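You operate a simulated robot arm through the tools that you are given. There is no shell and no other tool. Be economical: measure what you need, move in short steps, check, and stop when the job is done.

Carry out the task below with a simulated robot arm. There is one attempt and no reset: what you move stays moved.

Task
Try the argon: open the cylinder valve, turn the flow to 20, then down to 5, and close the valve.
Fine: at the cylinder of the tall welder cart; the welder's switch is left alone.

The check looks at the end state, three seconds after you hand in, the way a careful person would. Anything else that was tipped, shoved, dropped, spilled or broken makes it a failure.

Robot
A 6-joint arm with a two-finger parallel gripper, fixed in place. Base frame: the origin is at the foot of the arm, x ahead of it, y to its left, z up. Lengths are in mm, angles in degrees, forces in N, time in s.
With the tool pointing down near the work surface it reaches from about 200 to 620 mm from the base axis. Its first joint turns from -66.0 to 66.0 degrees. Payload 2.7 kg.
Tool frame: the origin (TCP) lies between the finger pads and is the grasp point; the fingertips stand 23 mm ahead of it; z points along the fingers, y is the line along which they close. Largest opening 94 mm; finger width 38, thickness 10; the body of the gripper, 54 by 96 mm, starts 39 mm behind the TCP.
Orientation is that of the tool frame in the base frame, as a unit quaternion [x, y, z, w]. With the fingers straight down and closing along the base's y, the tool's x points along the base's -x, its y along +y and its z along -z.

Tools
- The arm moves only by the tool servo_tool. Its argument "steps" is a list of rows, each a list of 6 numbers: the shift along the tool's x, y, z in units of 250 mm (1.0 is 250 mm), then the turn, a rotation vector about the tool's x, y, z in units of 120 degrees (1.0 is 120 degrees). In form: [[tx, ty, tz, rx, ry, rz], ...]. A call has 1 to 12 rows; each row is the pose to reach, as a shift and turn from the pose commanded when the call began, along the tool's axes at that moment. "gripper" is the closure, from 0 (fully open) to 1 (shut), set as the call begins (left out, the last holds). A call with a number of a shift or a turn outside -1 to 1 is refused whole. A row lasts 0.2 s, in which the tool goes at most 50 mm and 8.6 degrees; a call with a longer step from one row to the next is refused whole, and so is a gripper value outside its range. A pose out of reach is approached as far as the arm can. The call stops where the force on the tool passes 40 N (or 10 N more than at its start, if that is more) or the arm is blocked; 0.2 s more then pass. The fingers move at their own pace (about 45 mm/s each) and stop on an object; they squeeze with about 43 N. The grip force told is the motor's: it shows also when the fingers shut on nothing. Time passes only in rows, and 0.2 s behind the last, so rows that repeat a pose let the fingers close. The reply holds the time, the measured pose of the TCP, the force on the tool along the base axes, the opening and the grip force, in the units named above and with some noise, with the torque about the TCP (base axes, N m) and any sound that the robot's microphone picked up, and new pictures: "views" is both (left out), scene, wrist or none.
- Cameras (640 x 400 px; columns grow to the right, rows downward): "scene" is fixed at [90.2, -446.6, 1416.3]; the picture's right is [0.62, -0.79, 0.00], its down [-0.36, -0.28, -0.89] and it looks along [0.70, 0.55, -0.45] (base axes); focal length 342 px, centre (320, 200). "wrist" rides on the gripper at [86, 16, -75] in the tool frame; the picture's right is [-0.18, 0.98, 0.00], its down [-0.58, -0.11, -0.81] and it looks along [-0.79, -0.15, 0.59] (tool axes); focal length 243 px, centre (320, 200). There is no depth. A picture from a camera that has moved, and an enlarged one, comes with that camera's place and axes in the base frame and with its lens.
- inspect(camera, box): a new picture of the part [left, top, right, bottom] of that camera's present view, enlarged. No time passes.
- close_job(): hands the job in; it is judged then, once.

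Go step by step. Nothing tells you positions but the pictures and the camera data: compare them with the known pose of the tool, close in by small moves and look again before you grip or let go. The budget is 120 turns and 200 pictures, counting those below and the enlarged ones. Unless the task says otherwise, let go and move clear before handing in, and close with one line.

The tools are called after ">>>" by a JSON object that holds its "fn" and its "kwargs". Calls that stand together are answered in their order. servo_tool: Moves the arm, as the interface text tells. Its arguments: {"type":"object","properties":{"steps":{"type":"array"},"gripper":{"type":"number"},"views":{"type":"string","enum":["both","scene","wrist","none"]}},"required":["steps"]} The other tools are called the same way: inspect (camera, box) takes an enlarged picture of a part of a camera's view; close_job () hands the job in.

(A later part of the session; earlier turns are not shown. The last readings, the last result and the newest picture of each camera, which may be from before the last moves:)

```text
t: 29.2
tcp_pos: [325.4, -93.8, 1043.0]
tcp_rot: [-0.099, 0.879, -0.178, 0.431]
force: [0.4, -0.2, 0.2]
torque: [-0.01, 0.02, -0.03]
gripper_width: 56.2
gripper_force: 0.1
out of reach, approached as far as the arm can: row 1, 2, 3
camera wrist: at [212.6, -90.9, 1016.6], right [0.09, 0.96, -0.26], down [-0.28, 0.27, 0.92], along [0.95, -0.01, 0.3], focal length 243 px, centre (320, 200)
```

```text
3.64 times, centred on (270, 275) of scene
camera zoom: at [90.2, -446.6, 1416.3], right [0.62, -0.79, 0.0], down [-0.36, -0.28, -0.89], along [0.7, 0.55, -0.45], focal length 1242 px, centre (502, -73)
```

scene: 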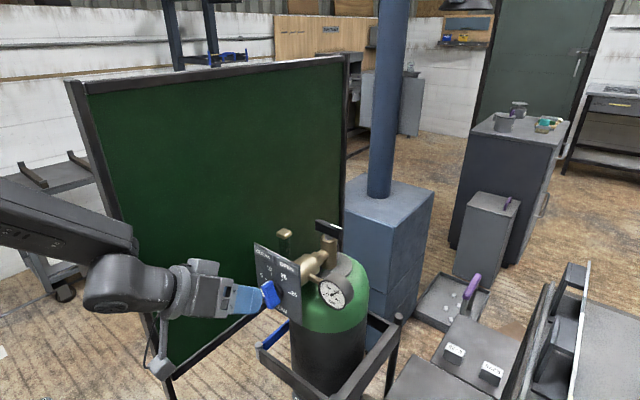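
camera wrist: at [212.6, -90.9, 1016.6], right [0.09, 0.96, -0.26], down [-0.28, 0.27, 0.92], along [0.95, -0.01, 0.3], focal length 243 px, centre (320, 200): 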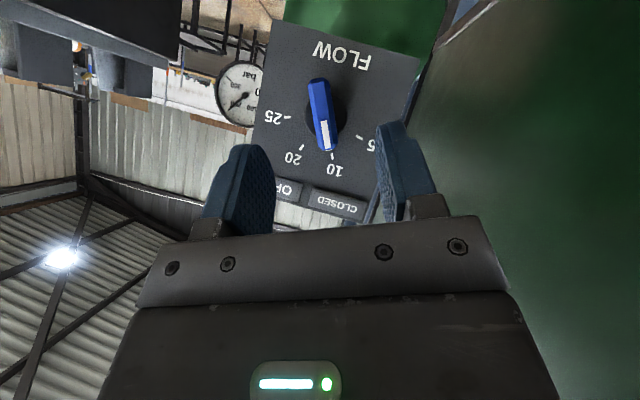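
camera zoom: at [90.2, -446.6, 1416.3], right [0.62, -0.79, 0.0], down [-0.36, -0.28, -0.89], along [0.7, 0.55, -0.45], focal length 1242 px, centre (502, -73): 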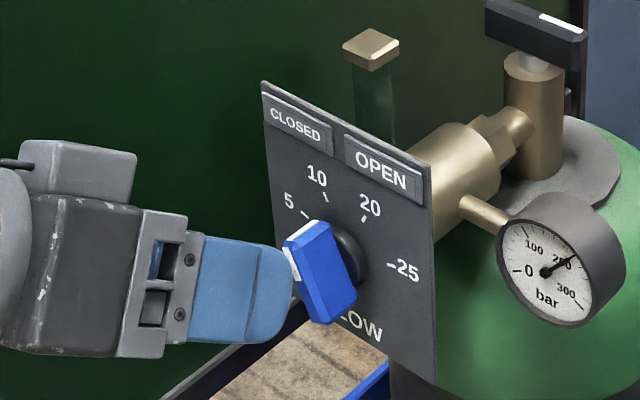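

The pads are in line with the bar. I'll advance so the fingertips straddle the bar without reaching the hub.

>>> {"fn": "servo_tool", "kwargs": {"steps": [[0.005, 0.003, 0.06, 0, 0, 0], [0.01, 0.003, 0.11, 0, 0, 0], [0.01, 0.003, 0.15, 0, 0, 0], [0.01, 0.003, 0.185, 0, 0, 0], [0.01, 0.003, 0.212, 0, 0, 0], [0.01, 0.003, 0.212, 0, 0, 0]]}}

>>> {"fn": "inspect", "kwargs": {"camera": "scene", "box": [220, 230, 320, 330]}}

>>> {"fn": "inspect", "kwargs": {"camera": "wrist", "box": [220, 30, 440, 220]}}

```text
t: 30.6
tcp_pos: [365.9, -106.6, 1011.0]
tcp_rot: [-0.099, 0.879, -0.178, 0.431]
force: [0.4, 0.7, 0.4]
torque: [0.0, 0.01, 0.01]
gripper_width: 56.3
gripper_force: 0.0
camera wrist: at [253.7, -103.7, 984.9], right [0.09, 0.96, -0.26], down [-0.28, 0.27, 0.92], along [0.95, -0.01, 0.3], focal length 243 px, centre (320, 200)
```

scene: 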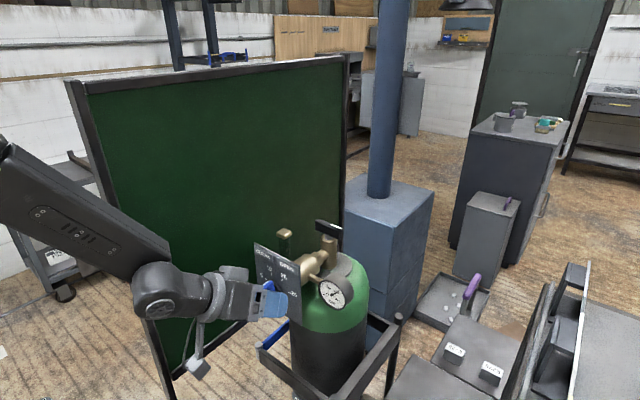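
wrist: 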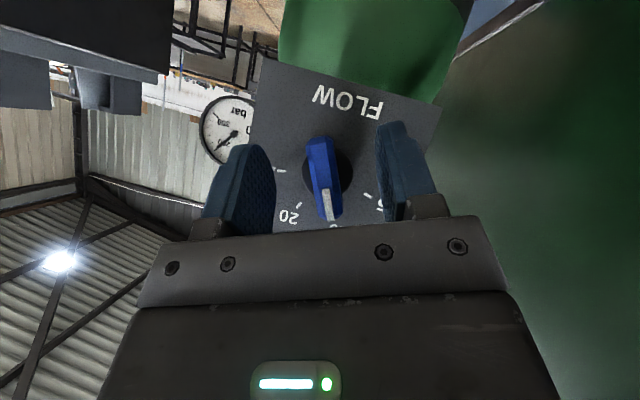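

```text
4.00 times, centred on (270, 280) of scene
camera zoom: at [90.2, -446.6, 1416.3], right [0.62, -0.79, 0.0], down [-0.36, -0.28, -0.89], along [0.7, 0.55, -0.45], focal length 1366 px, centre (520, -120)
```

zoom: 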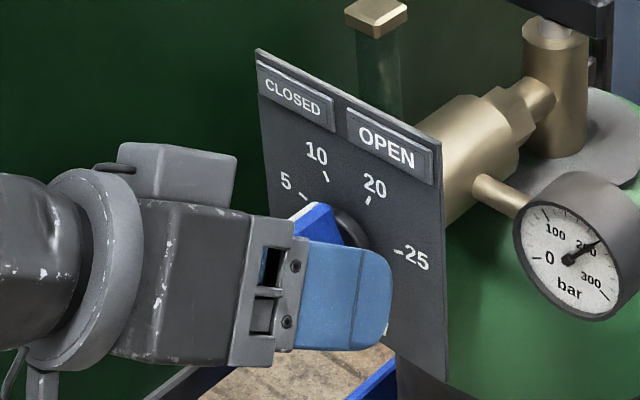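

```text
2.11 times, centred on (330, 125) of wrist
camera zoom: at [253.7, -103.7, 984.9], right [0.09, 0.96, -0.26], down [-0.28, 0.27, 0.92], along [0.95, -0.01, 0.3], focal length 511 px, centre (299, 358)
```

zoom: 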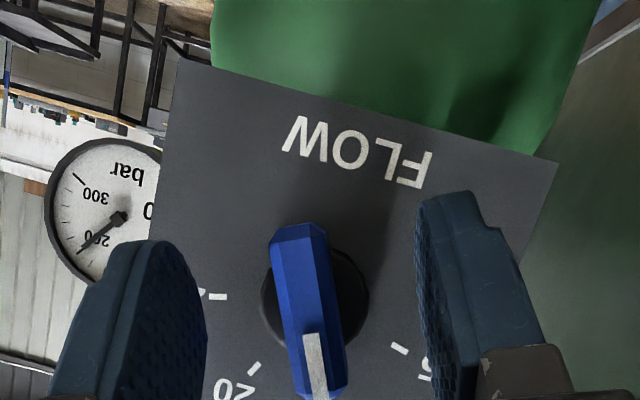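

The fingers straddle the bar and look centred, so I'll close.

>>> {"fn": "servo_tool", "kwargs": {"steps": [[0, 0, 0, 0, 0, 0], [0, 0, 0, 0, 0, 0], [0, 0, 0, 0, 0, 0], [0, 0, 0, 0, 0, 0]], "gripper": 1}}

>>> {"fn": "inspect", "kwargs": {"camera": "wrist", "box": [220, 30, 440, 220]}}

```text
t: 31.6
tcp_pos: [365.1, -104.8, 1011.0]
tcp_rot: [-0.1, 0.879, -0.178, 0.43]
force: [1.8, 12.3, -3.5]
torque: [-0.07, -0.74, -0.43]
gripper_width: 13.7
gripper_force: 44.4
camera wrist: at [253.5, -102.9, 984.8], right [0.09, 0.96, -0.26], down [-0.28, 0.27, 0.92], along [0.96, -0.01, 0.3], focal length 243 px, centre (320, 200)
```

scene: 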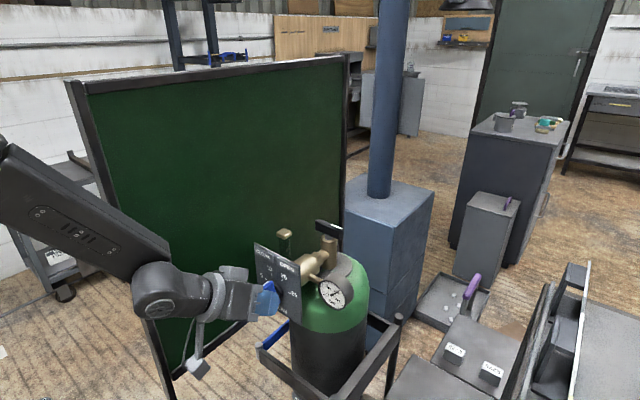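
wrist: 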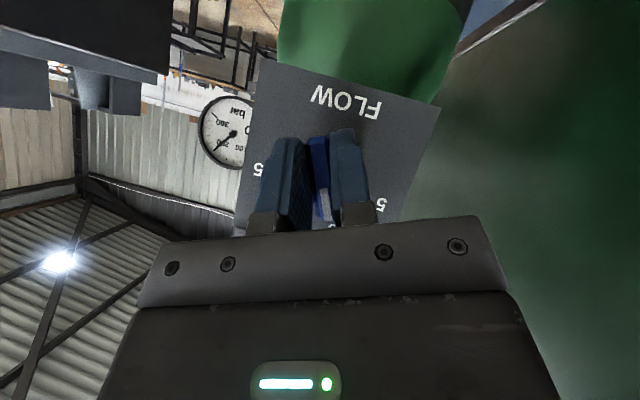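

```text
2.11 times, centred on (330, 125) of wrist
camera zoom: at [253.5, -102.9, 984.8], right [0.09, 0.96, -0.26], down [-0.28, 0.27, 0.92], along [0.96, -0.01, 0.3], focal length 511 px, centre (299, 358)
```

zoom: 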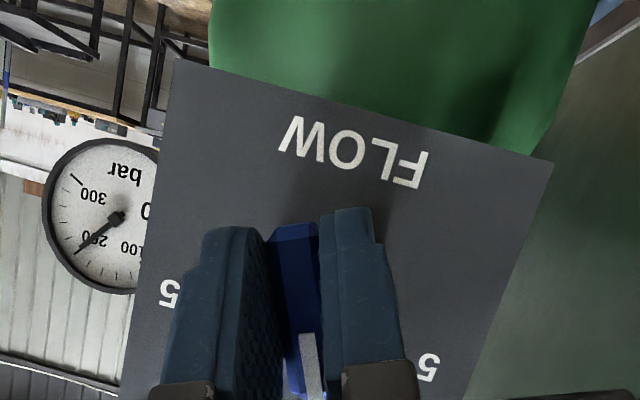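

The bar is gripped at 13.7 mm, with a small side load. I'll turn clockwise about the knob axis in two stages, easing 1.3 mm towards +y.

>>> {"fn": "servo_tool", "kwargs": {"steps": [[0, 0.005, 0, -0.035, -0.001, 0.046], [0, 0.005, 0, -0.07, -0.002, 0.092], [0, 0.005, 0, -0.105, -0.003, 0.138], [0, 0.005, 0, -0.1225, -0.004, 0.1605]]}}

>>> {"fn": "inspect", "kwargs": {"camera": "wrist", "box": [220, 30, 440, 220]}}

```text
t: 32.7
tcp_pos: [366.7, -105.1, 1010.0]
tcp_rot: [-0.005, 0.898, 0.011, 0.439]
force: [-14.2, 8.9, 13.4]
torque: [-0.01, 0.18, -0.89]
gripper_width: 13.7
gripper_force: 44.8
out of reach, approached as far as the arm can: row 4
stopped in row 4: the force on the tool passed its limit (the readings are from after the stop); the commanded pose is now the measured one
camera wrist: at [255.0, -91.2, 988.5], right [0.1, 0.98, 0.16], down [-0.28, -0.13, 0.95], along [0.96, -0.14, 0.26], focal length 243 px, centre (320, 200)
```

scene: 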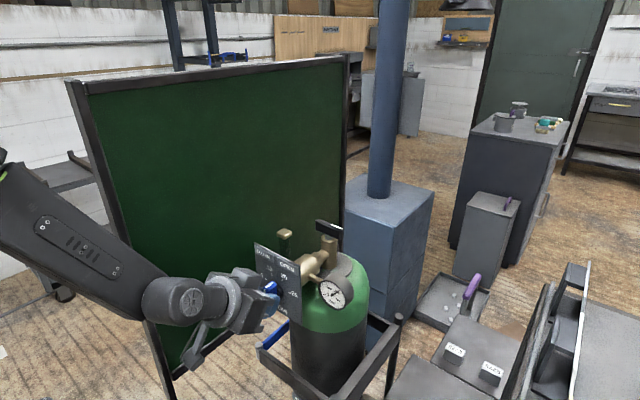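
wrist: 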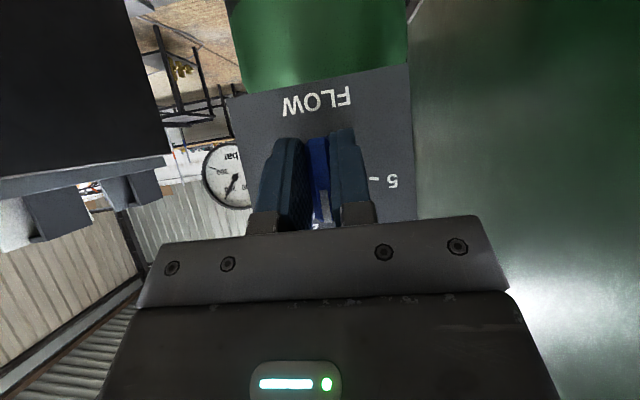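

```text
2.11 times, centred on (330, 125) of wrist
camera zoom: at [255.0, -91.2, 988.5], right [0.1, 0.98, 0.16], down [-0.28, -0.13, 0.95], along [0.96, -0.14, 0.26], focal length 511 px, centre (299, 358)
```

zoom: 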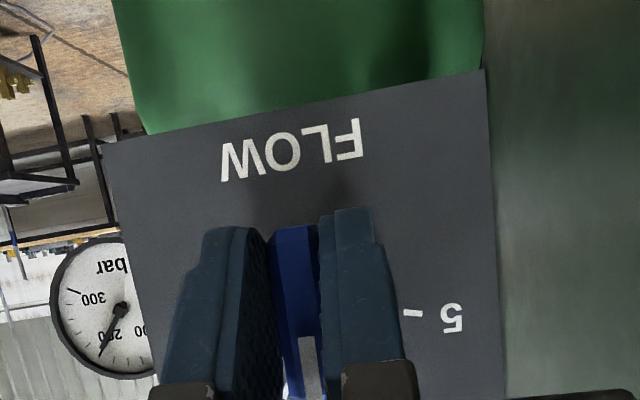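

The knob followed to vertical, but the arm is at its reach edge. I'll tilt the tool further down in the bar's plane to gain reach while holding the grip.

>>> {"fn": "servo_tool", "kwargs": {"steps": [[0, 0, 0, 0, 0.04, 0], [0, 0, 0, 0, 0.08, 0], [0, 0, 0, 0, 0.125, 0], [0, 0, 0, 0, 0.125, 0]], "views": "wrist"}}

```text
t: 33.7
tcp_pos: [369.1, -105.2, 1011.0]
tcp_rot: [-0.007, 0.948, 0.01, 0.319]
force: [3.2, 16.1, 15.3]
torque: [-0.01, -0.28, -0.96]
gripper_width: 13.9
gripper_force: 44.7
camera wrist: at [254.9, -91.9, 1019.3], right [0.13, 0.98, 0.13], down [-0.02, -0.12, 0.99], along [0.99, -0.13, 0.01], focal length 243 px, centre (320, 200)
```

wrist: 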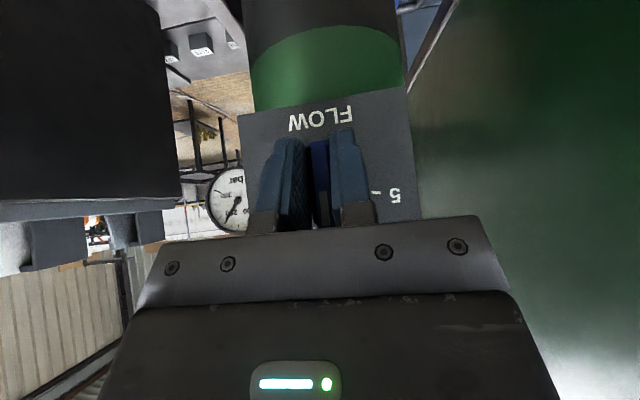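

That pose works. I'll turn another 24° clockwise to point at 20.

>>> {"fn": "servo_tool", "kwargs": {"steps": [[-0.003, 0.005, -0.004, -0.04, -0.001, 0.03], [-0.003, 0.005, -0.004, -0.08, -0.002, 0.06], [-0.003, 0.005, -0.004, -0.12, -0.003, 0.09], [-0.003, 0.005, -0.004, -0.161, -0.004, 0.122], [-0.003, 0.005, -0.004, -0.161, -0.004, 0.122]]}}

>>> {"fn": "inspect", "kwargs": {"camera": "wrist", "box": [220, 30, 440, 220]}}

>>> {"fn": "inspect", "kwargs": {"camera": "scene", "box": [220, 230, 360, 330]}}

```text
t: 34.9
tcp_pos: [369.0, -103.0, 1011.1]
tcp_rot: [0.061, 0.925, 0.209, 0.312]
force: [27.4, 4.3, 0.7]
torque: [-0.02, 0.4, -0.83]
gripper_width: 13.6
gripper_force: 44.6
camera wrist: at [254.7, -95.6, 1024.6], right [0.13, 0.85, 0.52], down [-0.02, -0.52, 0.85], along [0.99, -0.12, -0.05], focal length 243 px, centre (320, 200)
```

scene: 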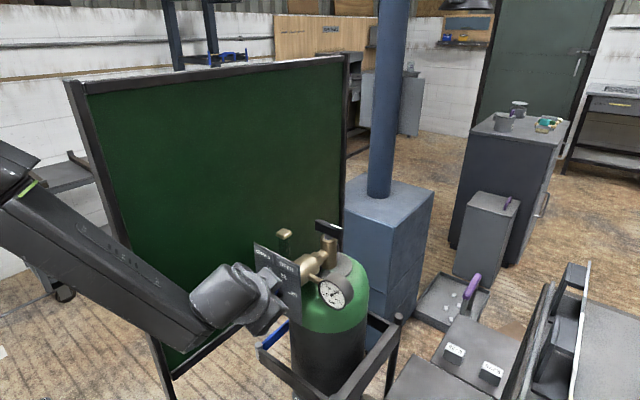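
wrist: 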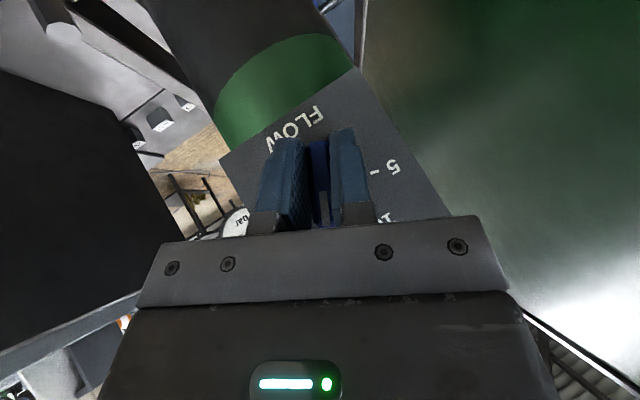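

```text
2.11 times, centred on (330, 125) of wrist
camera zoom: at [254.7, -95.6, 1024.6], right [0.13, 0.85, 0.52], down [-0.02, -0.52, 0.85], along [0.99, -0.12, -0.05], focal length 511 px, centre (299, 358)
```

zoom: 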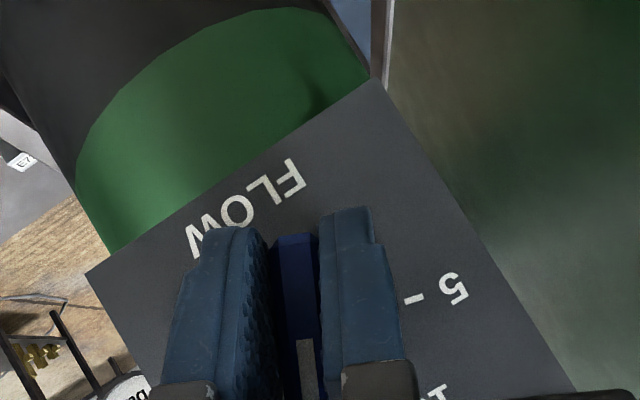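

```text
4.00 times, centred on (290, 280) of scene
camera zoom: at [91.0, -446.5, 1416.3], right [0.62, -0.79, 0.0], down [-0.36, -0.28, -0.89], along [0.7, 0.55, -0.45], focal length 1366 px, centre (440, -120)
```

zoom: 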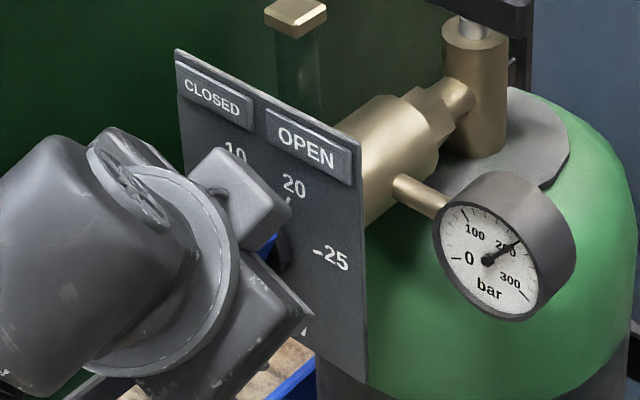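

The gripper roll is now about +25°, which should be at the 20 mark. I'll open slightly to check the pointer.

>>> {"fn": "servo_tool", "kwargs": {"steps": [[0, 0, 0, 0, 0, 0], [0, 0, 0, 0, 0, 0], [0, 0, 0, 0, 0, 0]], "gripper": 0.45, "views": "none"}}

>>> {"fn": "inspect", "kwargs": {"camera": "wrist", "box": [220, 50, 440, 230]}}

>>> {"fn": "inspect", "kwargs": {"camera": "scene", "box": [240, 220, 320, 300]}}

```text
t: 35.7
tcp_pos: [366.9, -103.1, 1010.8]
tcp_rot: [0.061, 0.925, 0.208, 0.313]
force: [-0.5, 0.0, -0.5]
torque: [0.01, 0.0, 0.01]
gripper_width: 51.7
gripper_force: 0.1
```

```text
2.22 times, centred on (330, 140) of wrist
camera zoom: at [253.6, -95.3, 1024.4], right [0.13, 0.85, 0.52], down [-0.02, -0.52, 0.85], along [0.99, -0.12, -0.05], focal length 539 px, centre (298, 333)
```

zoom: 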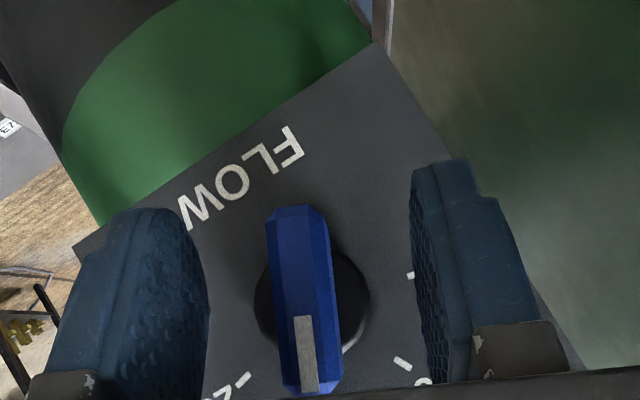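

```text
5.00 times, centred on (280, 260) of scene
camera zoom: at [90.2, -446.6, 1416.3], right [0.62, -0.79, 0.0], down [-0.36, -0.28, -0.89], along [0.7, 0.55, -0.45], focal length 1708 px, centre (520, -100)
```

zoom: 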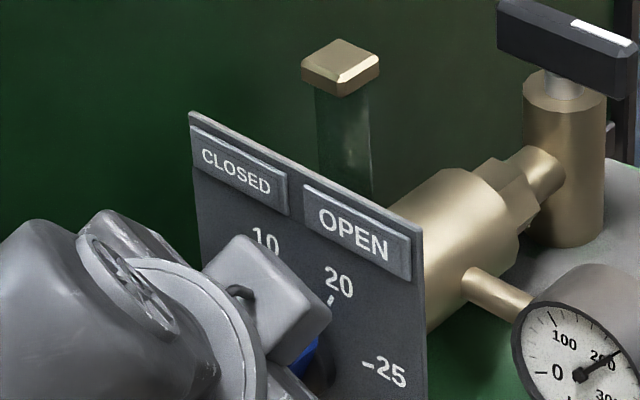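

The pointer reads about 25°, on the 20 mark at 24°, and the float tube shows flow. I'll re-grip and turn counter-clockwise, first by about 48° to the 10 side.

>>> {"fn": "servo_tool", "kwargs": {"steps": [[0, -0.004, 0, 0, 0, 0], [0, -0.004, 0, 0, 0, 0], [0, -0.004, 0, 0, 0, 0], [0, -0.004, 0, 0, 0, 0], [0, -0.004, 0, 0, 0, 0]], "gripper": 1, "views": "none"}}

>>> {"fn": "servo_tool", "kwargs": {"steps": [[0, 0, 0, 0.046, 0.001, -0.035], [0, 0, 0, 0.092, 0.002, -0.07], [0, 0, 0, 0.138, 0.003, -0.105], [0, 0, 0, 0.184, 0.004, -0.14], [0, 0, 0, 0.23, 0.005, -0.174], [0, 0, 0, 0.276, 0.006, -0.209], [0, 0, 0, 0.3225, 0.007, -0.244]]}}

>>> {"fn": "inspect", "kwargs": {"camera": "wrist", "box": [220, 50, 440, 230]}}

```text
t: 36.9
tcp_pos: [368.4, -105.5, 1012.1]
tcp_rot: [0.062, 0.925, 0.209, 0.312]
force: [-0.4, 5.8, 6.6]
torque: [0.0, 0.85, -0.59]
gripper_width: 13.7
gripper_force: 45.0
```

```text
t: 38.5
tcp_pos: [365.5, -103.4, 1011.9]
tcp_rot: [0.004, 0.953, -0.069, 0.295]
force: [-3.6, 10.5, 1.1]
torque: [-0.05, -0.14, 1.17]
gripper_width: 14.2
gripper_force: 44.9
out of reach, approached as far as the arm can: row 5, 6, 7
stopped in row 7: the force on the tool passed its limit (the readings are from after the stop); the commanded pose is now the measured one
camera wrist: at [252.1, -81.7, 1022.1], right [0.2, 0.98, -0.02], down [0.02, 0.02, 1.0], along [0.98, -0.2, -0.02], focal length 243 px, centre (320, 200)
```

scene: 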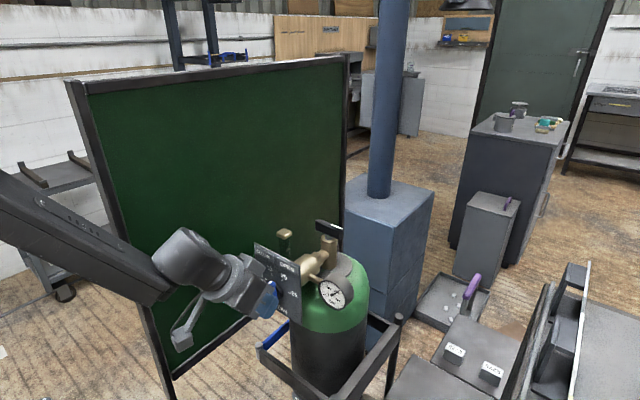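
wrist: 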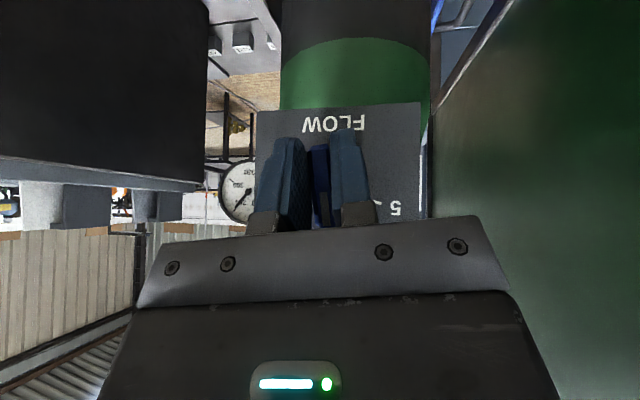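

```text
2.22 times, centred on (330, 140) of wrist
camera zoom: at [252.1, -81.7, 1022.1], right [0.2, 0.98, -0.02], down [0.02, 0.02, 1.0], along [0.98, -0.2, -0.02], focal length 539 px, centre (298, 333)
```

zoom: 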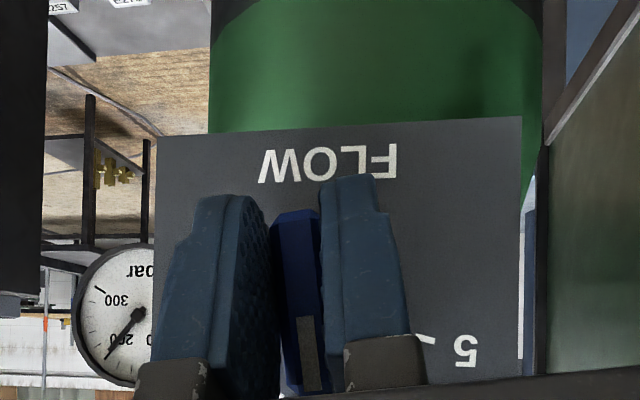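

The wrist lined up with the forearm, which is a singular pose and stalled the motion. I'll release, back off, and take a steeper tool angle of about 75° that stays clear of it.

>>> {"fn": "servo_tool", "kwargs": {"steps": [[0, 0, 0, 0, 0, 0], [0, 0, 0, 0, 0, 0], [0, 0, 0, 0, 0, 0], [0, 0, -0.08, 0, 0, 0], [0, 0, -0.16, 0, 0, 0], [0, 0, -0.26, 0, 0, 0]], "gripper": 0.4}}

>>> {"fn": "inspect", "kwargs": {"camera": "wrist", "box": [220, 0, 440, 180]}}

```text
t: 39.9
tcp_pos: [328.1, -96.9, 1062.5]
tcp_rot: [0.009, 0.953, -0.071, 0.293]
force: [-0.6, 0.3, 0.5]
torque: [0.03, 0.0, -0.03]
gripper_width: 56.5
gripper_force: 0.1
out of reach, approached as far as the arm can: row 4
camera wrist: at [216.2, -73.3, 1074.1], right [0.21, 0.98, -0.02], down [0.02, 0.02, 1.0], along [0.98, -0.21, -0.02], focal length 243 px, centre (320, 200)
```

scene: 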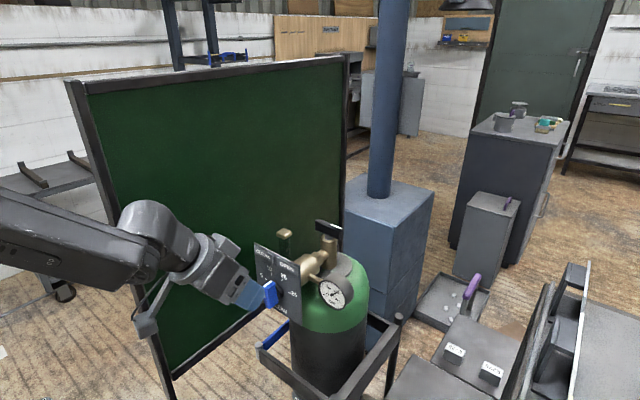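
wrist: 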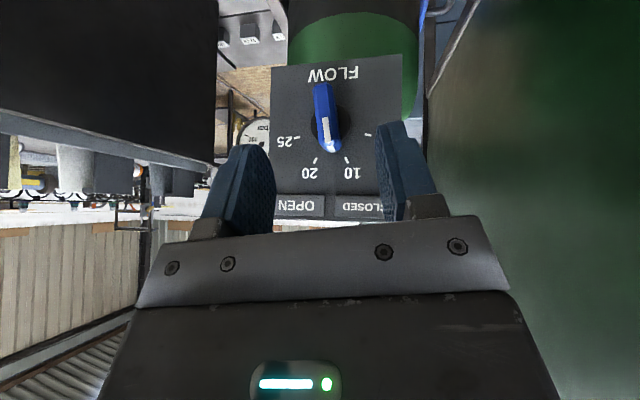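

```text
2.22 times, centred on (330, 90) of wrist
camera zoom: at [216.2, -73.3, 1074.1], right [0.21, 0.98, -0.02], down [0.02, 0.02, 1.0], along [0.98, -0.21, -0.02], focal length 539 px, centre (298, 444)
```

zoom: 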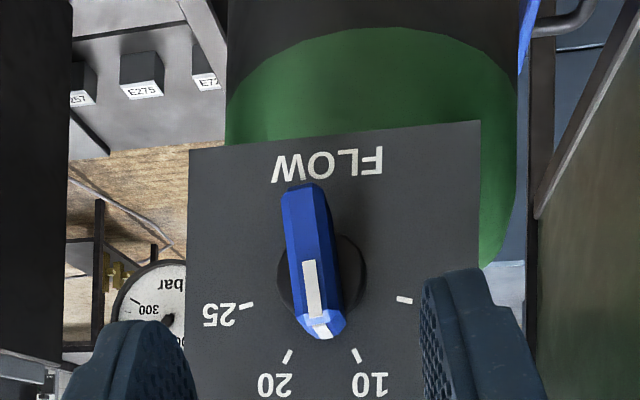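

The knob now reads about -10°, between 10 and 20. I'll tilt the tool 20° further down here.

>>> {"fn": "servo_tool", "kwargs": {"steps": [[0, 0, 0, 0, 0.055, 0], [0, 0, 0, 0, 0.11, 0], [0, 0, 0, 0, 0.167, 0], [0, 0, 0, 0, 0.167, 0]], "views": "none"}}

>>> {"fn": "servo_tool", "kwargs": {"steps": [[0, 0, 0, 0.007, 0, -0.016], [0, 0, 0, 0.0136, 0, -0.0325], [0, 0, 0, 0.0136, 0, -0.0325]]}}

```text
t: 40.9
tcp_pos: [301.4, -136.2, 1026.4]
tcp_rot: [0.012, 0.984, -0.037, 0.172]
force: [-0.2, 1.2, -0.9]
torque: [-0.02, -0.04, -0.01]
gripper_width: 56.5
gripper_force: 0.0
out of reach, approached as far as the arm can: row 1, 2, 3, 4
```

```text
t: 41.7
tcp_pos: [299.0, -140.6, 1022.5]
tcp_rot: [-0.021, 0.983, -0.054, 0.176]
force: [0.1, -0.7, -0.8]
torque: [0.02, 0.0, 0.01]
gripper_width: 56.3
gripper_force: 0.0
out of reach, approached as far as the arm can: row 2, 3
camera wrist: at [192.6, -122.2, 1061.2], right [0.15, 0.99, -0.05], down [0.27, 0.01, 0.96], along [0.95, -0.16, -0.26], focal length 243 px, centre (320, 200)
```

scene: 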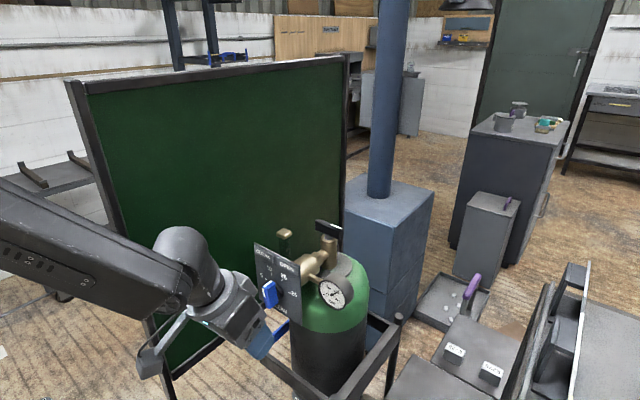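
wrist: 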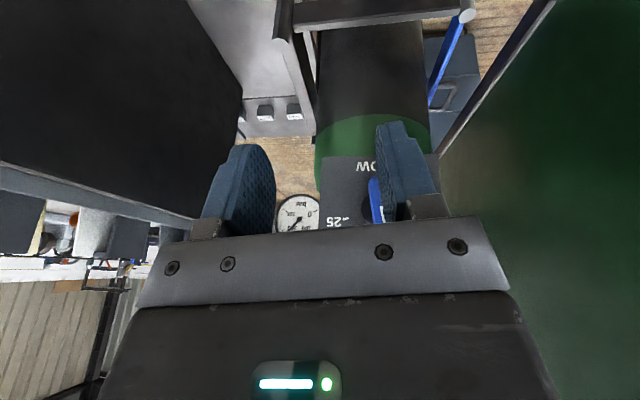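

The solver is hugging a joint limit in this configuration. I'll lift back to the natural tool-down posture, then approach the knob from above-front with a steep tilt.

>>> {"fn": "servo_tool", "kwargs": {"steps": [[-0.05, 0.01, -0.11, 0, 0, 0], [-0.1, 0.02, -0.23, 0, 0.03, 0], [-0.15, 0.03, -0.35, 0, 0.065, 0], [-0.2, 0.04, -0.47, 0, 0.1, 0], [-0.25, 0.05, -0.59, 0, 0.135, 0], [-0.308, 0.055, -0.708, 0, 0.17, 0], [-0.308, 0.055, -0.708, 0, 0.17, 0]]}}

```text
t: 43.3
tcp_pos: [286.3, -134.9, 1179.6]
tcp_rot: [-0.014, 0.989, 0.065, 0.129]
force: [0.7, -0.8, -0.2]
torque: [-0.01, 0.06, 0.0]
gripper_width: 56.6
gripper_force: 0.1
out of reach, approached as far as the arm can: row 1, 2, 3, 4, 5, 6, 7
camera wrist: at [184.1, -131.5, 1231.2], right [0.13, 0.98, 0.17], down [0.36, -0.21, 0.91], along [0.92, -0.06, -0.38], focal length 243 px, centre (320, 200)
```

scene: 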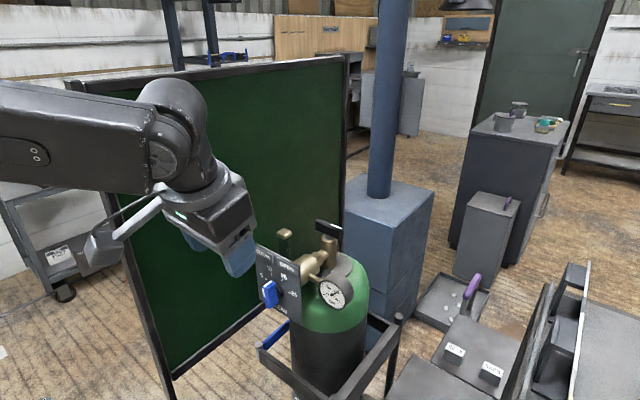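
wrist: 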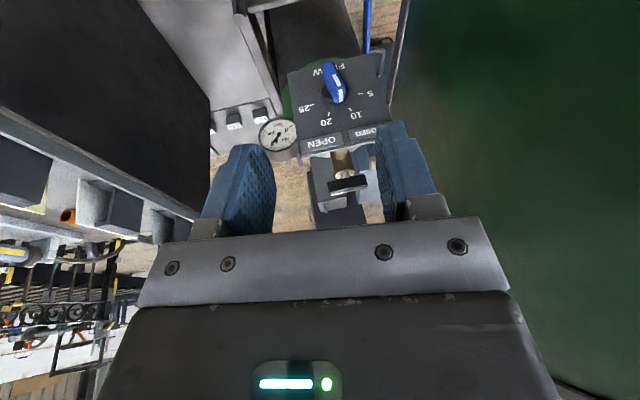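

It's still limited. I'll go back out to the starting posture, away from the base, and see whether the wrist recovers.

>>> {"fn": "servo_tool", "kwargs": {"steps": [[-0.07, 0.06, -0.06, 0.01, 0.02, -0.002], [-0.14, 0.12, -0.12, 0.02, 0.04, -0.005], [-0.21, 0.19, -0.19, 0.03, 0.06, -0.007], [-0.28, 0.25, -0.25, 0.04, 0.08, -0.01], [-0.34, 0.3, -0.3, 0.05, 0.1, -0.013], [-0.374, 0.334, -0.328, 0.059, 0.126, -0.015], [-0.374, 0.334, -0.328, 0.059, 0.126, -0.015]]}}

```text
t: 44.9
tcp_pos: [348.1, -76.4, 1295.0]
tcp_rot: [-0.031, 0.99, 0.118, 0.075]
force: [-1.1, 0.0, 0.0]
torque: [-0.02, 0.03, -0.03]
gripper_width: 56.7
gripper_force: 0.0
out of reach, approached as far as the arm can: row 1, 2, 3, 4, 5, 6, 7
camera wrist: at [250.4, -82.6, 1357.8], right [0.1, 0.96, 0.25], down [0.47, -0.27, 0.84], along [0.88, 0.03, -0.48], focal length 243 px, centre (320, 200)
```

scene: 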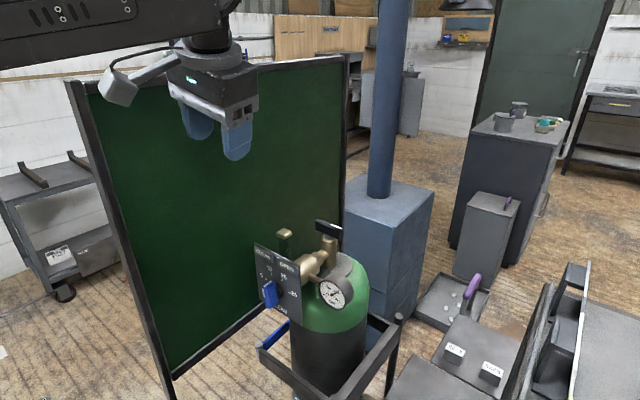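
wrist: 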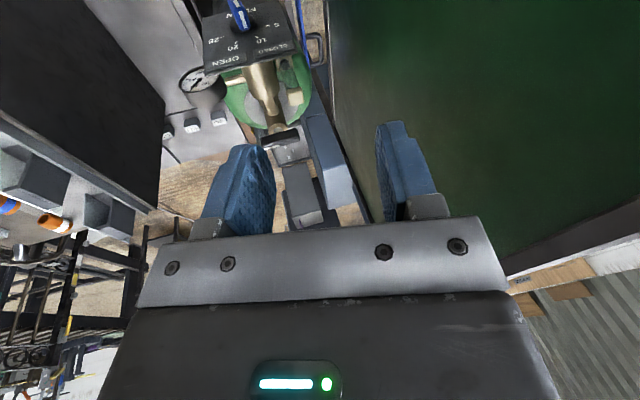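

The wrist is in a flipped branch with the joint-4 limit leaning it towards +y. I'll unwind it by swinging the tool out towards +y and forward, then back down through the forearm line. First swing is up here, clear of everything.

>>> {"fn": "servo_tool", "kwargs": {"steps": [[0, 0, 0, -0.005, -0.05, -0.046], [0, 0, 0, -0.01, -0.1, -0.092], [0, 0, 0, -0.015, -0.15, -0.138], [0, 0, 0, -0.02, -0.2, -0.184], [0, 0, 0, -0.026, -0.25, -0.23], [0, 0, 0, -0.031, -0.301, -0.277], [0, 0, 0, -0.031, -0.301, -0.277]], "views": "scene"}}

```text
t: 46.5
tcp_pos: [346.9, -76.7, 1296.3]
tcp_rot: [-0.274, 0.864, 0.126, 0.404]
force: [0.9, 0.5, -0.2]
torque: [0.01, -0.03, -0.03]
gripper_width: 56.1
gripper_force: 0.1
```

scene: 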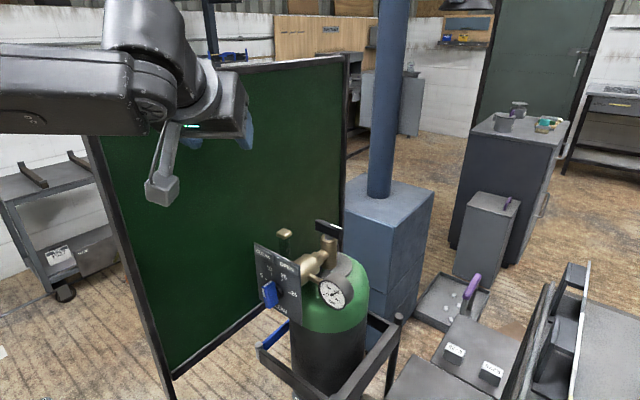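

That unwound cleanly. I'll continue up and round to above the forearm line.

>>> {"fn": "servo_tool", "kwargs": {"steps": [[0, 0, 0, 0.0136, -0.0623, 0.0043], [0, 0, 0, 0.0272, -0.1247, 0.0086], [0, 0, 0, 0.0408, -0.187, 0.013], [0, 0, 0, 0.0544, -0.2493, 0.017], [0, 0, 0, 0.068, -0.312, 0.0214], [0, 0, 0, 0.0816, -0.374, 0.0257], [0, 0, 0, 0.0816, -0.374, 0.0257]], "views": "none"}}

>>> {"fn": "servo_tool", "kwargs": {"steps": [[0, 0, 0, 0.06, -0.024, -0.0134], [0, 0, 0, 0.121, -0.0484, -0.0268], [0, 0, 0, 0.181, -0.0726, -0.04], [0, 0, 0, 0.242, -0.097, -0.0536], [0, 0, 0, 0.302, -0.121, -0.067], [0, 0, 0, 0.302, -0.121, -0.067]], "views": "scene"}}

```text
t: 48.1
tcp_pos: [348.4, -78.6, 1295.9]
tcp_rot: [-0.147, 0.66, 0.159, 0.72]
force: [0.7, 0.6, -0.1]
torque: [0.0, -0.01, 0.02]
gripper_width: 56.0
gripper_force: 0.1
```

```text
t: 49.5
tcp_pos: [347.3, -78.1, 1295.7]
tcp_rot: [0.058, 0.57, -0.085, 0.815]
force: [0.0, 0.9, -0.4]
torque: [0.0, 0.01, -0.01]
gripper_width: 56.5
gripper_force: 0.0
```

scene: 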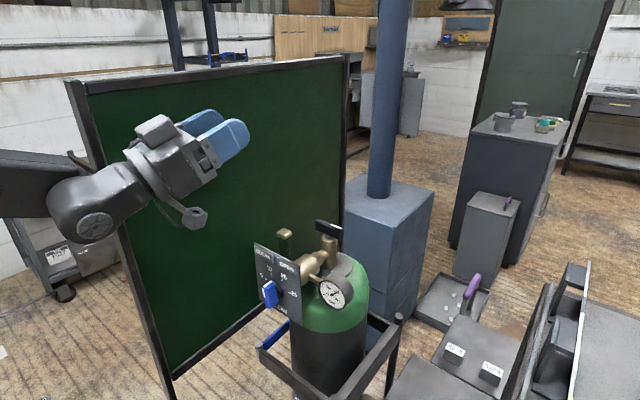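

Everything is reachable now and the tool points above the forearm. I'll pitch straight down through the forearm line.

>>> {"fn": "servo_tool", "kwargs": {"steps": [[0, 0, 0, 0, 0.07, 0], [0, 0, 0, 0, 0.14, 0], [0, 0, 0, 0, 0.21, 0], [0, 0, 0, 0, 0.28, 0], [0, 0, 0, 0, 0.35, 0], [0, 0, 0, 0, 0.42, 0], [0, 0, 0, 0, 0.49, 0], [0, 0, 0, 0, 0.56, 0], [0, 0, 0, 0, 0.63, 0], [0, 0, 0, 0, 0.7, 0], [0, 0, 0, 0, 0.77, 0], [0, 0, 0, 0, 0.8, 0]], "views": "scene"}}

```text
t: 52.1
tcp_pos: [347.1, -77.9, 1296.6]
tcp_rot: [0.103, 0.987, -0.014, 0.12]
force: [-0.6, -0.1, 0.8]
torque: [0.0, 0.0, 0.01]
gripper_width: 56.4
gripper_force: 0.0
out of reach, approached as far as the arm can: row 4, 5
```

scene: 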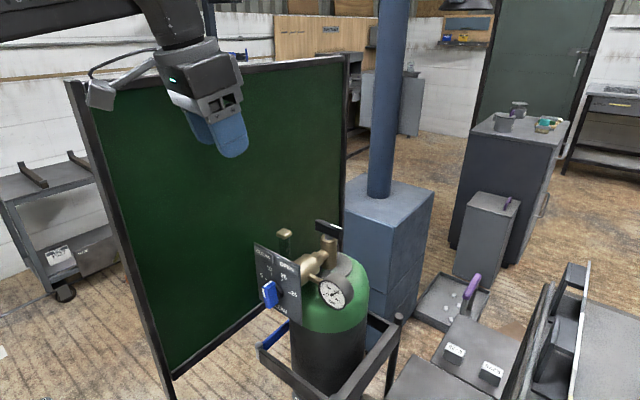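

The wrist is back in its natural branch. I'll go to a pre-grasp above and in front of the knob with a 75° tilt and -10° roll.

>>> {"fn": "servo_tool", "kwargs": {"steps": [[0.03, -0.009, 0.136, 0.009, -0.003, -0.0195], [0.063, -0.018, 0.272, 0.018, -0.006, -0.039], [0.095, -0.026, 0.408, 0.027, -0.009, -0.058], [0.127, -0.035, 0.544, 0.036, -0.012, -0.078], [0.158, -0.043, 0.68, 0.045, -0.015, -0.097], [0.19, -0.052, 0.816, 0.0545, -0.018, -0.1165], [0.19, -0.052, 0.816, 0.0545, -0.018, -0.1165]]}}

>>> {"fn": "inspect", "kwargs": {"camera": "wrist", "box": [220, 0, 440, 180]}}

```text
t: 53.7
tcp_pos: [346.7, -92.5, 1084.7]
tcp_rot: [-0.012, 0.988, -0.087, 0.131]
force: [0.6, 0.3, 0.6]
torque: [0.0, 0.01, 0.0]
gripper_width: 56.2
gripper_force: 0.1
camera wrist: at [244.1, -68.9, 1131.5], right [0.18, 0.98, -0.12], down [0.35, 0.06, 0.93], along [0.92, -0.21, -0.33], focal length 243 px, centre (320, 200)
```

scene: 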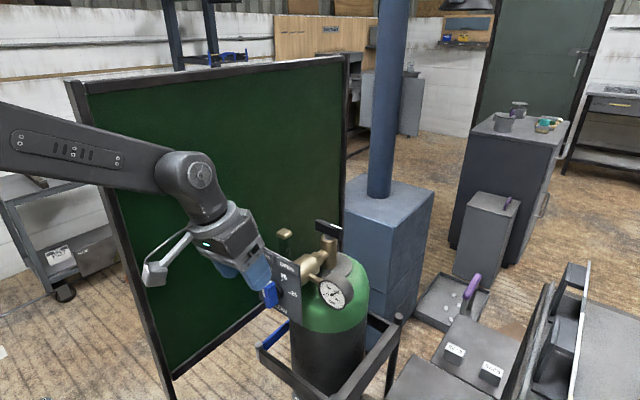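
wrist: 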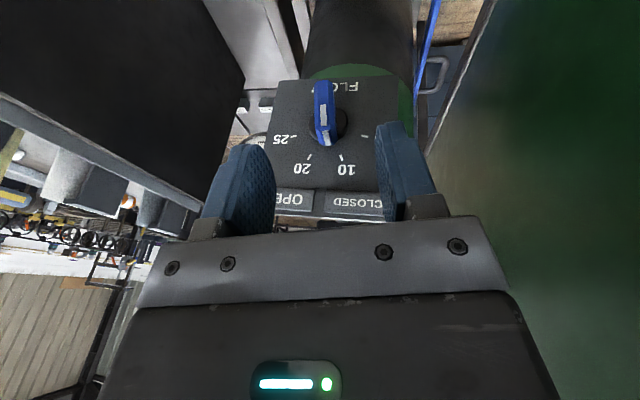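

```text
2.22 times, centred on (330, 90) of wrist
camera zoom: at [244.1, -68.9, 1131.5], right [0.18, 0.98, -0.12], down [0.35, 0.06, 0.93], along [0.92, -0.21, -0.33], focal length 539 px, centre (298, 444)
```

zoom: 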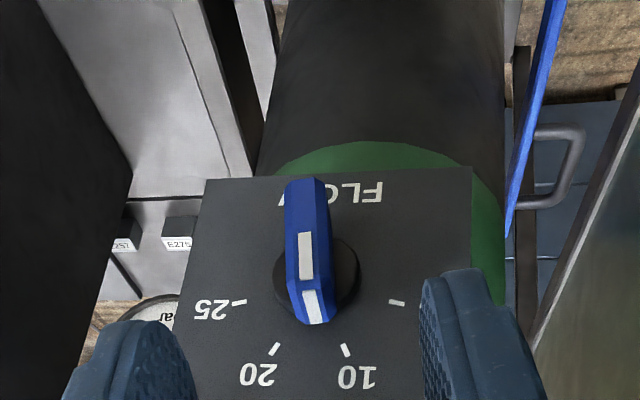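

Aligned and reachable. I'll advance along the tool axis to straddle the bar.

>>> {"fn": "servo_tool", "kwargs": {"steps": [[0, 0, 0.08, 0, 0, 0], [0, 0, 0.16, 0, 0, 0], [-0.002, 0, 0.22, 0, 0, 0], [-0.004, 0, 0.27, 0, 0, 0], [-0.004, 0, 0.312, 0, 0, 0], [-0.004, 0, 0.312, 0, 0, 0]]}}

>>> {"fn": "inspect", "kwargs": {"camera": "scene", "box": [220, 220, 320, 320]}}

```text
t: 55.1
tcp_pos: [369.1, -102.0, 1012.5]
tcp_rot: [-0.012, 0.987, -0.086, 0.132]
force: [1.2, 0.4, 0.1]
torque: [-0.04, -0.04, 0.03]
gripper_width: 56.4
gripper_force: 0.1
camera wrist: at [265.8, -80.0, 1058.4], right [0.18, 0.98, -0.12], down [0.35, 0.05, 0.93], along [0.92, -0.21, -0.33], focal length 243 px, centre (320, 200)
```

scene: 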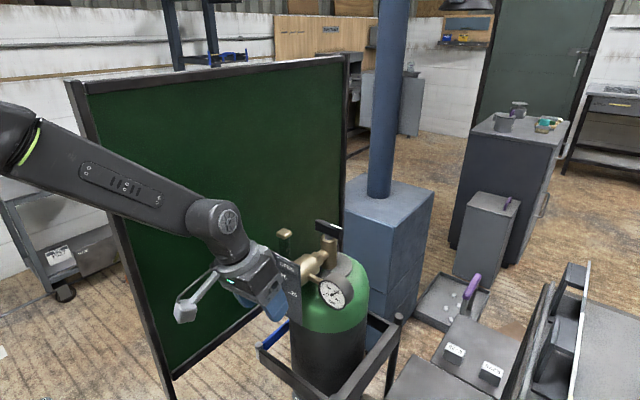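
wrist: 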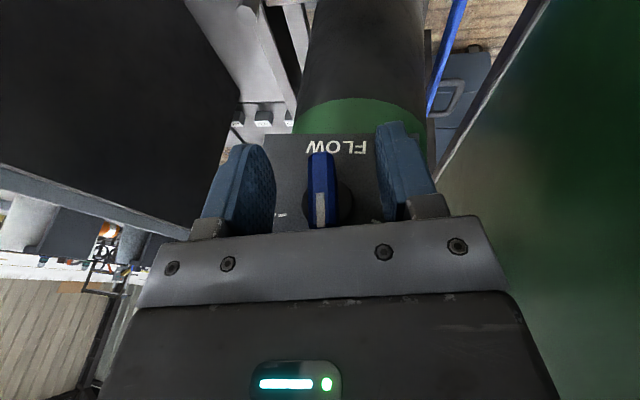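

```text
4.00 times, centred on (270, 270) of scene
camera zoom: at [90.2, -446.6, 1416.3], right [0.62, -0.79, 0.0], down [-0.36, -0.28, -0.89], along [0.7, 0.55, -0.45], focal length 1366 px, centre (520, -80)
```

zoom: 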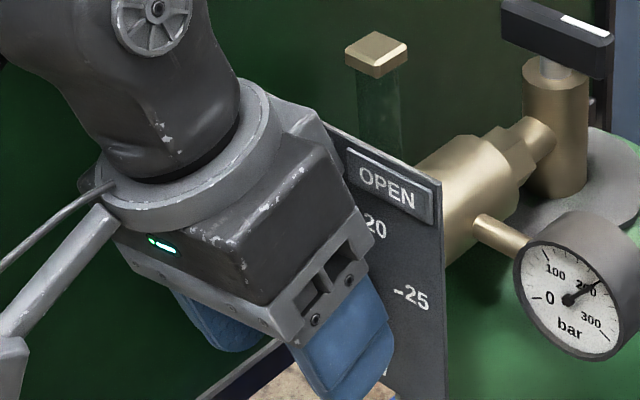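

Clear of the panel, with no contact force. I'll close on the bar.

>>> {"fn": "servo_tool", "kwargs": {"steps": [[0, 0, 0, 0, 0, 0], [0, 0, 0, 0, 0, 0], [0, 0, 0, 0, 0, 0], [0, 0, 0, 0, 0, 0], [0, 0, 0, 0, 0, 0]], "gripper": 1, "views": "wrist"}}

```text
t: 56.3
tcp_pos: [368.7, -105.5, 1013.2]
tcp_rot: [-0.012, 0.988, -0.087, 0.131]
force: [1.4, -16.3, 1.9]
torque: [-0.05, -0.01, -0.03]
gripper_width: 13.5
gripper_force: 44.9
camera wrist: at [265.7, -80.7, 1058.8], right [0.18, 0.98, -0.12], down [0.35, 0.05, 0.94], along [0.92, -0.21, -0.33], focal length 243 px, centre (320, 200)
```

wrist: 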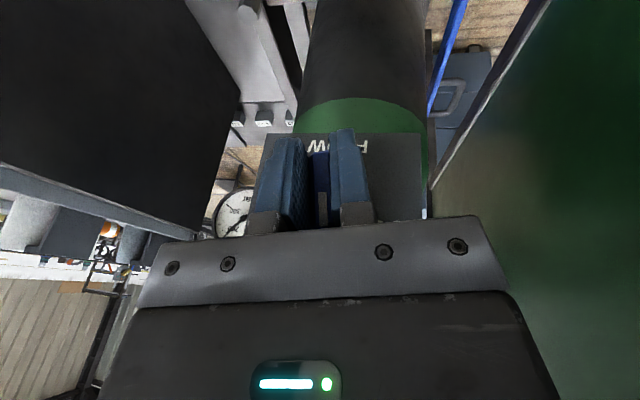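

Gripped. I'll turn counter-clockwise by the first 31°.

>>> {"fn": "servo_tool", "kwargs": {"steps": [[0, -0.006, 0, 0.0635, 0, -0.017], [0, -0.006, 0, 0.127, 0, -0.034], [0, -0.006, 0, 0.19, 0, -0.051], [0, -0.006, 0, 0.254, 0, -0.0685], [0, -0.006, 0, 0.254, 0, -0.0685]]}}

```text
t: 57.1
tcp_pos: [369.2, -104.6, 1011.6]
tcp_rot: [-0.034, 0.956, -0.259, 0.132]
force: [10.7, 24.0, -20.9]
torque: [0.03, -0.22, 1.19]
gripper_width: 13.3
gripper_force: 45.4
stopped in row 4: the force on the tool passed its limit (the readings are from after the stop); the commanded pose is now the measured one
camera wrist: at [267.2, -67.1, 1045.0], right [0.18, 0.87, -0.45], down [0.34, 0.38, 0.86], along [0.92, -0.31, -0.23], focal length 243 px, centre (320, 200)
```

scene: 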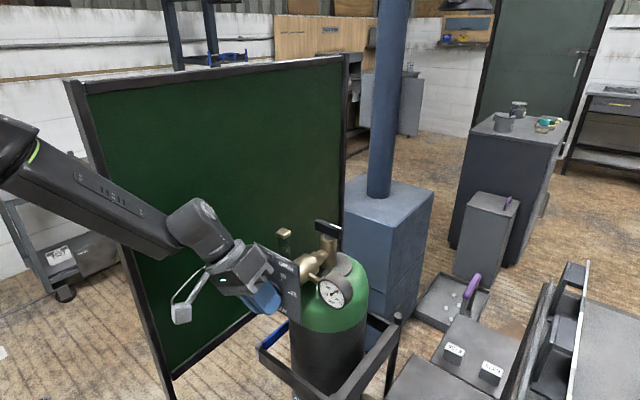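
wrist: 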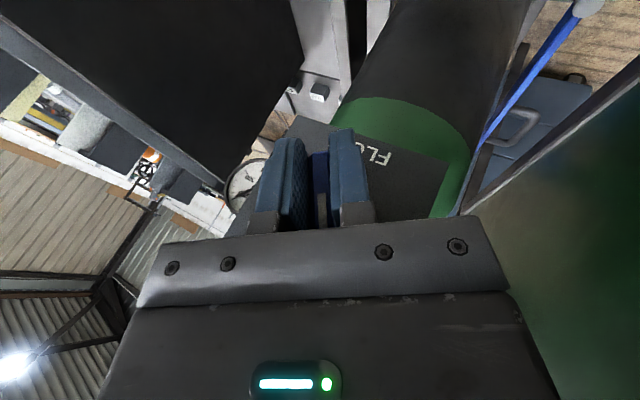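

The turn is progressing at roll -30°, but side load built up. I'll relax it by shifting sideways, then continue in smaller stages.

>>> {"fn": "servo_tool", "kwargs": {"steps": [[0, 0.008, 0, 0, 0, 0], [0, 0.01, 0, 0, 0, 0]], "views": "none"}}

```text
t: 57.7
tcp_pos: [371.0, -103.9, 1012.1]
tcp_rot: [-0.029, 0.956, -0.26, 0.132]
force: [-8.8, 35.8, -6.7]
torque: [0.01, 0.2, 1.32]
gripper_width: 13.7
gripper_force: 45.0
```

>>> {"fn": "inspect", "kwargs": {"camera": "scene", "box": [210, 210, 330, 320]}}

>>> {"fn": "inspect", "kwargs": {"camera": "wrist", "box": [220, 80, 440, 240]}}

```text
3.64 times, centred on (270, 265) of scene
camera zoom: at [90.5, -449.7, 1415.2], right [0.62, -0.79, 0.0], down [-0.36, -0.28, -0.89], along [0.7, 0.55, -0.45], focal length 1242 px, centre (502, -36)
```

zoom: 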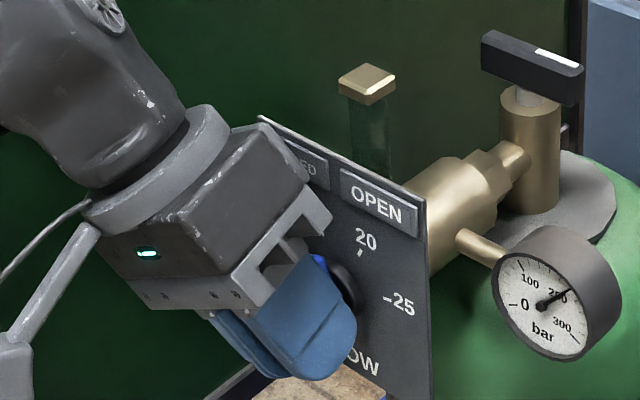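

```text
2.50 times, centred on (330, 160) of wrist
camera zoom: at [267.4, -66.1, 1044.7], right [0.19, 0.87, -0.45], down [0.34, 0.37, 0.86], along [0.92, -0.32, -0.23], focal length 606 px, centre (295, 300)
```

zoom: 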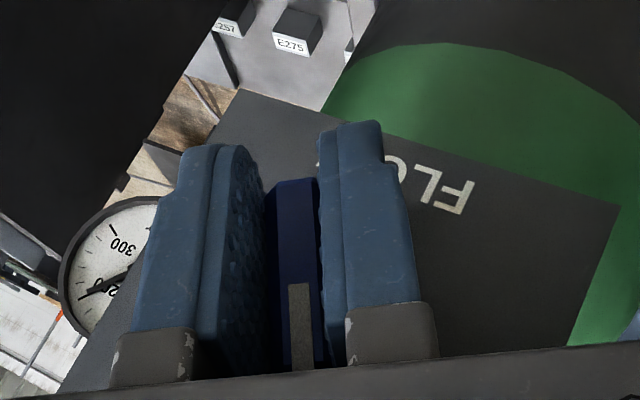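

Nothing appears to touch the panel. I'll release to clear the built-up load and read the true positions.

>>> {"fn": "servo_tool", "kwargs": {"steps": [[0, 0, 0, 0, 0, 0], [0, 0, 0, 0, 0, 0], [0, 0, 0, 0, 0, 0]], "gripper": 0.5, "views": "none"}}

>>> {"fn": "inspect", "kwargs": {"camera": "wrist", "box": [220, 80, 440, 240]}}

```text
t: 58.5
tcp_pos: [369.0, -106.2, 1011.5]
tcp_rot: [-0.028, 0.956, -0.261, 0.131]
force: [0.7, -0.1, -0.1]
torque: [0.05, 0.0, -0.02]
gripper_width: 46.9
gripper_force: 0.1
```

```text
2.50 times, centred on (330, 160) of wrist
camera zoom: at [266.8, -66.5, 1045.0], right [0.19, 0.87, -0.46], down [0.35, 0.38, 0.86], along [0.92, -0.32, -0.23], focal length 606 px, centre (295, 300)
```

zoom: 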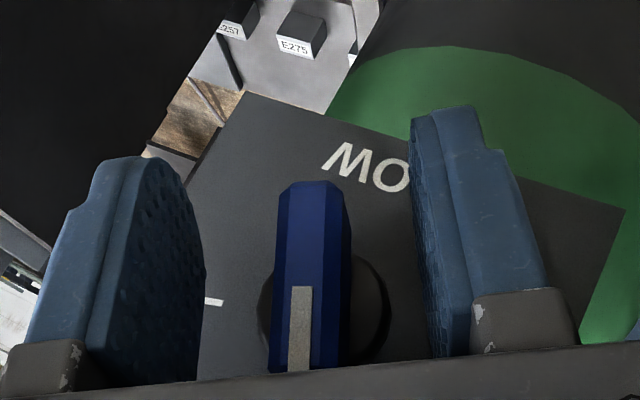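

The knob is at about -26°, near 10, and centred between the fingers. I'll re-grip and check the load.

>>> {"fn": "servo_tool", "kwargs": {"steps": [[0, 0, 0, 0, 0, 0], [0, 0, 0, 0, 0, 0], [0, 0, 0, 0, 0, 0], [0, 0, 0, 0, 0, 0]], "gripper": 1, "views": "none"}}

>>> {"fn": "inspect", "kwargs": {"camera": "wrist", "box": [220, 80, 440, 240]}}

```text
t: 59.6
tcp_pos: [369.6, -105.3, 1011.8]
tcp_rot: [-0.029, 0.956, -0.259, 0.132]
force: [-3.5, 16.5, -8.8]
torque: [0.0, -0.69, 1.61]
gripper_width: 14.0
gripper_force: 45.1
stopped in row 4: the force on the tool passed its limit (the readings are from after the stop); the commanded pose is now the measured one
```

```text
2.50 times, centred on (330, 160) of wrist
camera zoom: at [266.7, -66.4, 1044.3], right [0.19, 0.87, -0.45], down [0.34, 0.37, 0.86], along [0.92, -0.32, -0.23], focal length 606 px, centre (295, 300)
```

zoom: 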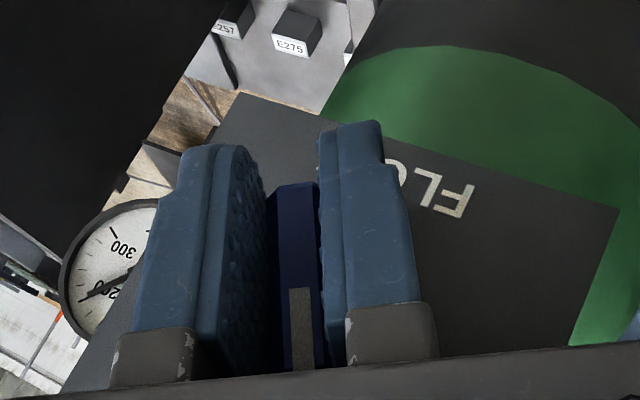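

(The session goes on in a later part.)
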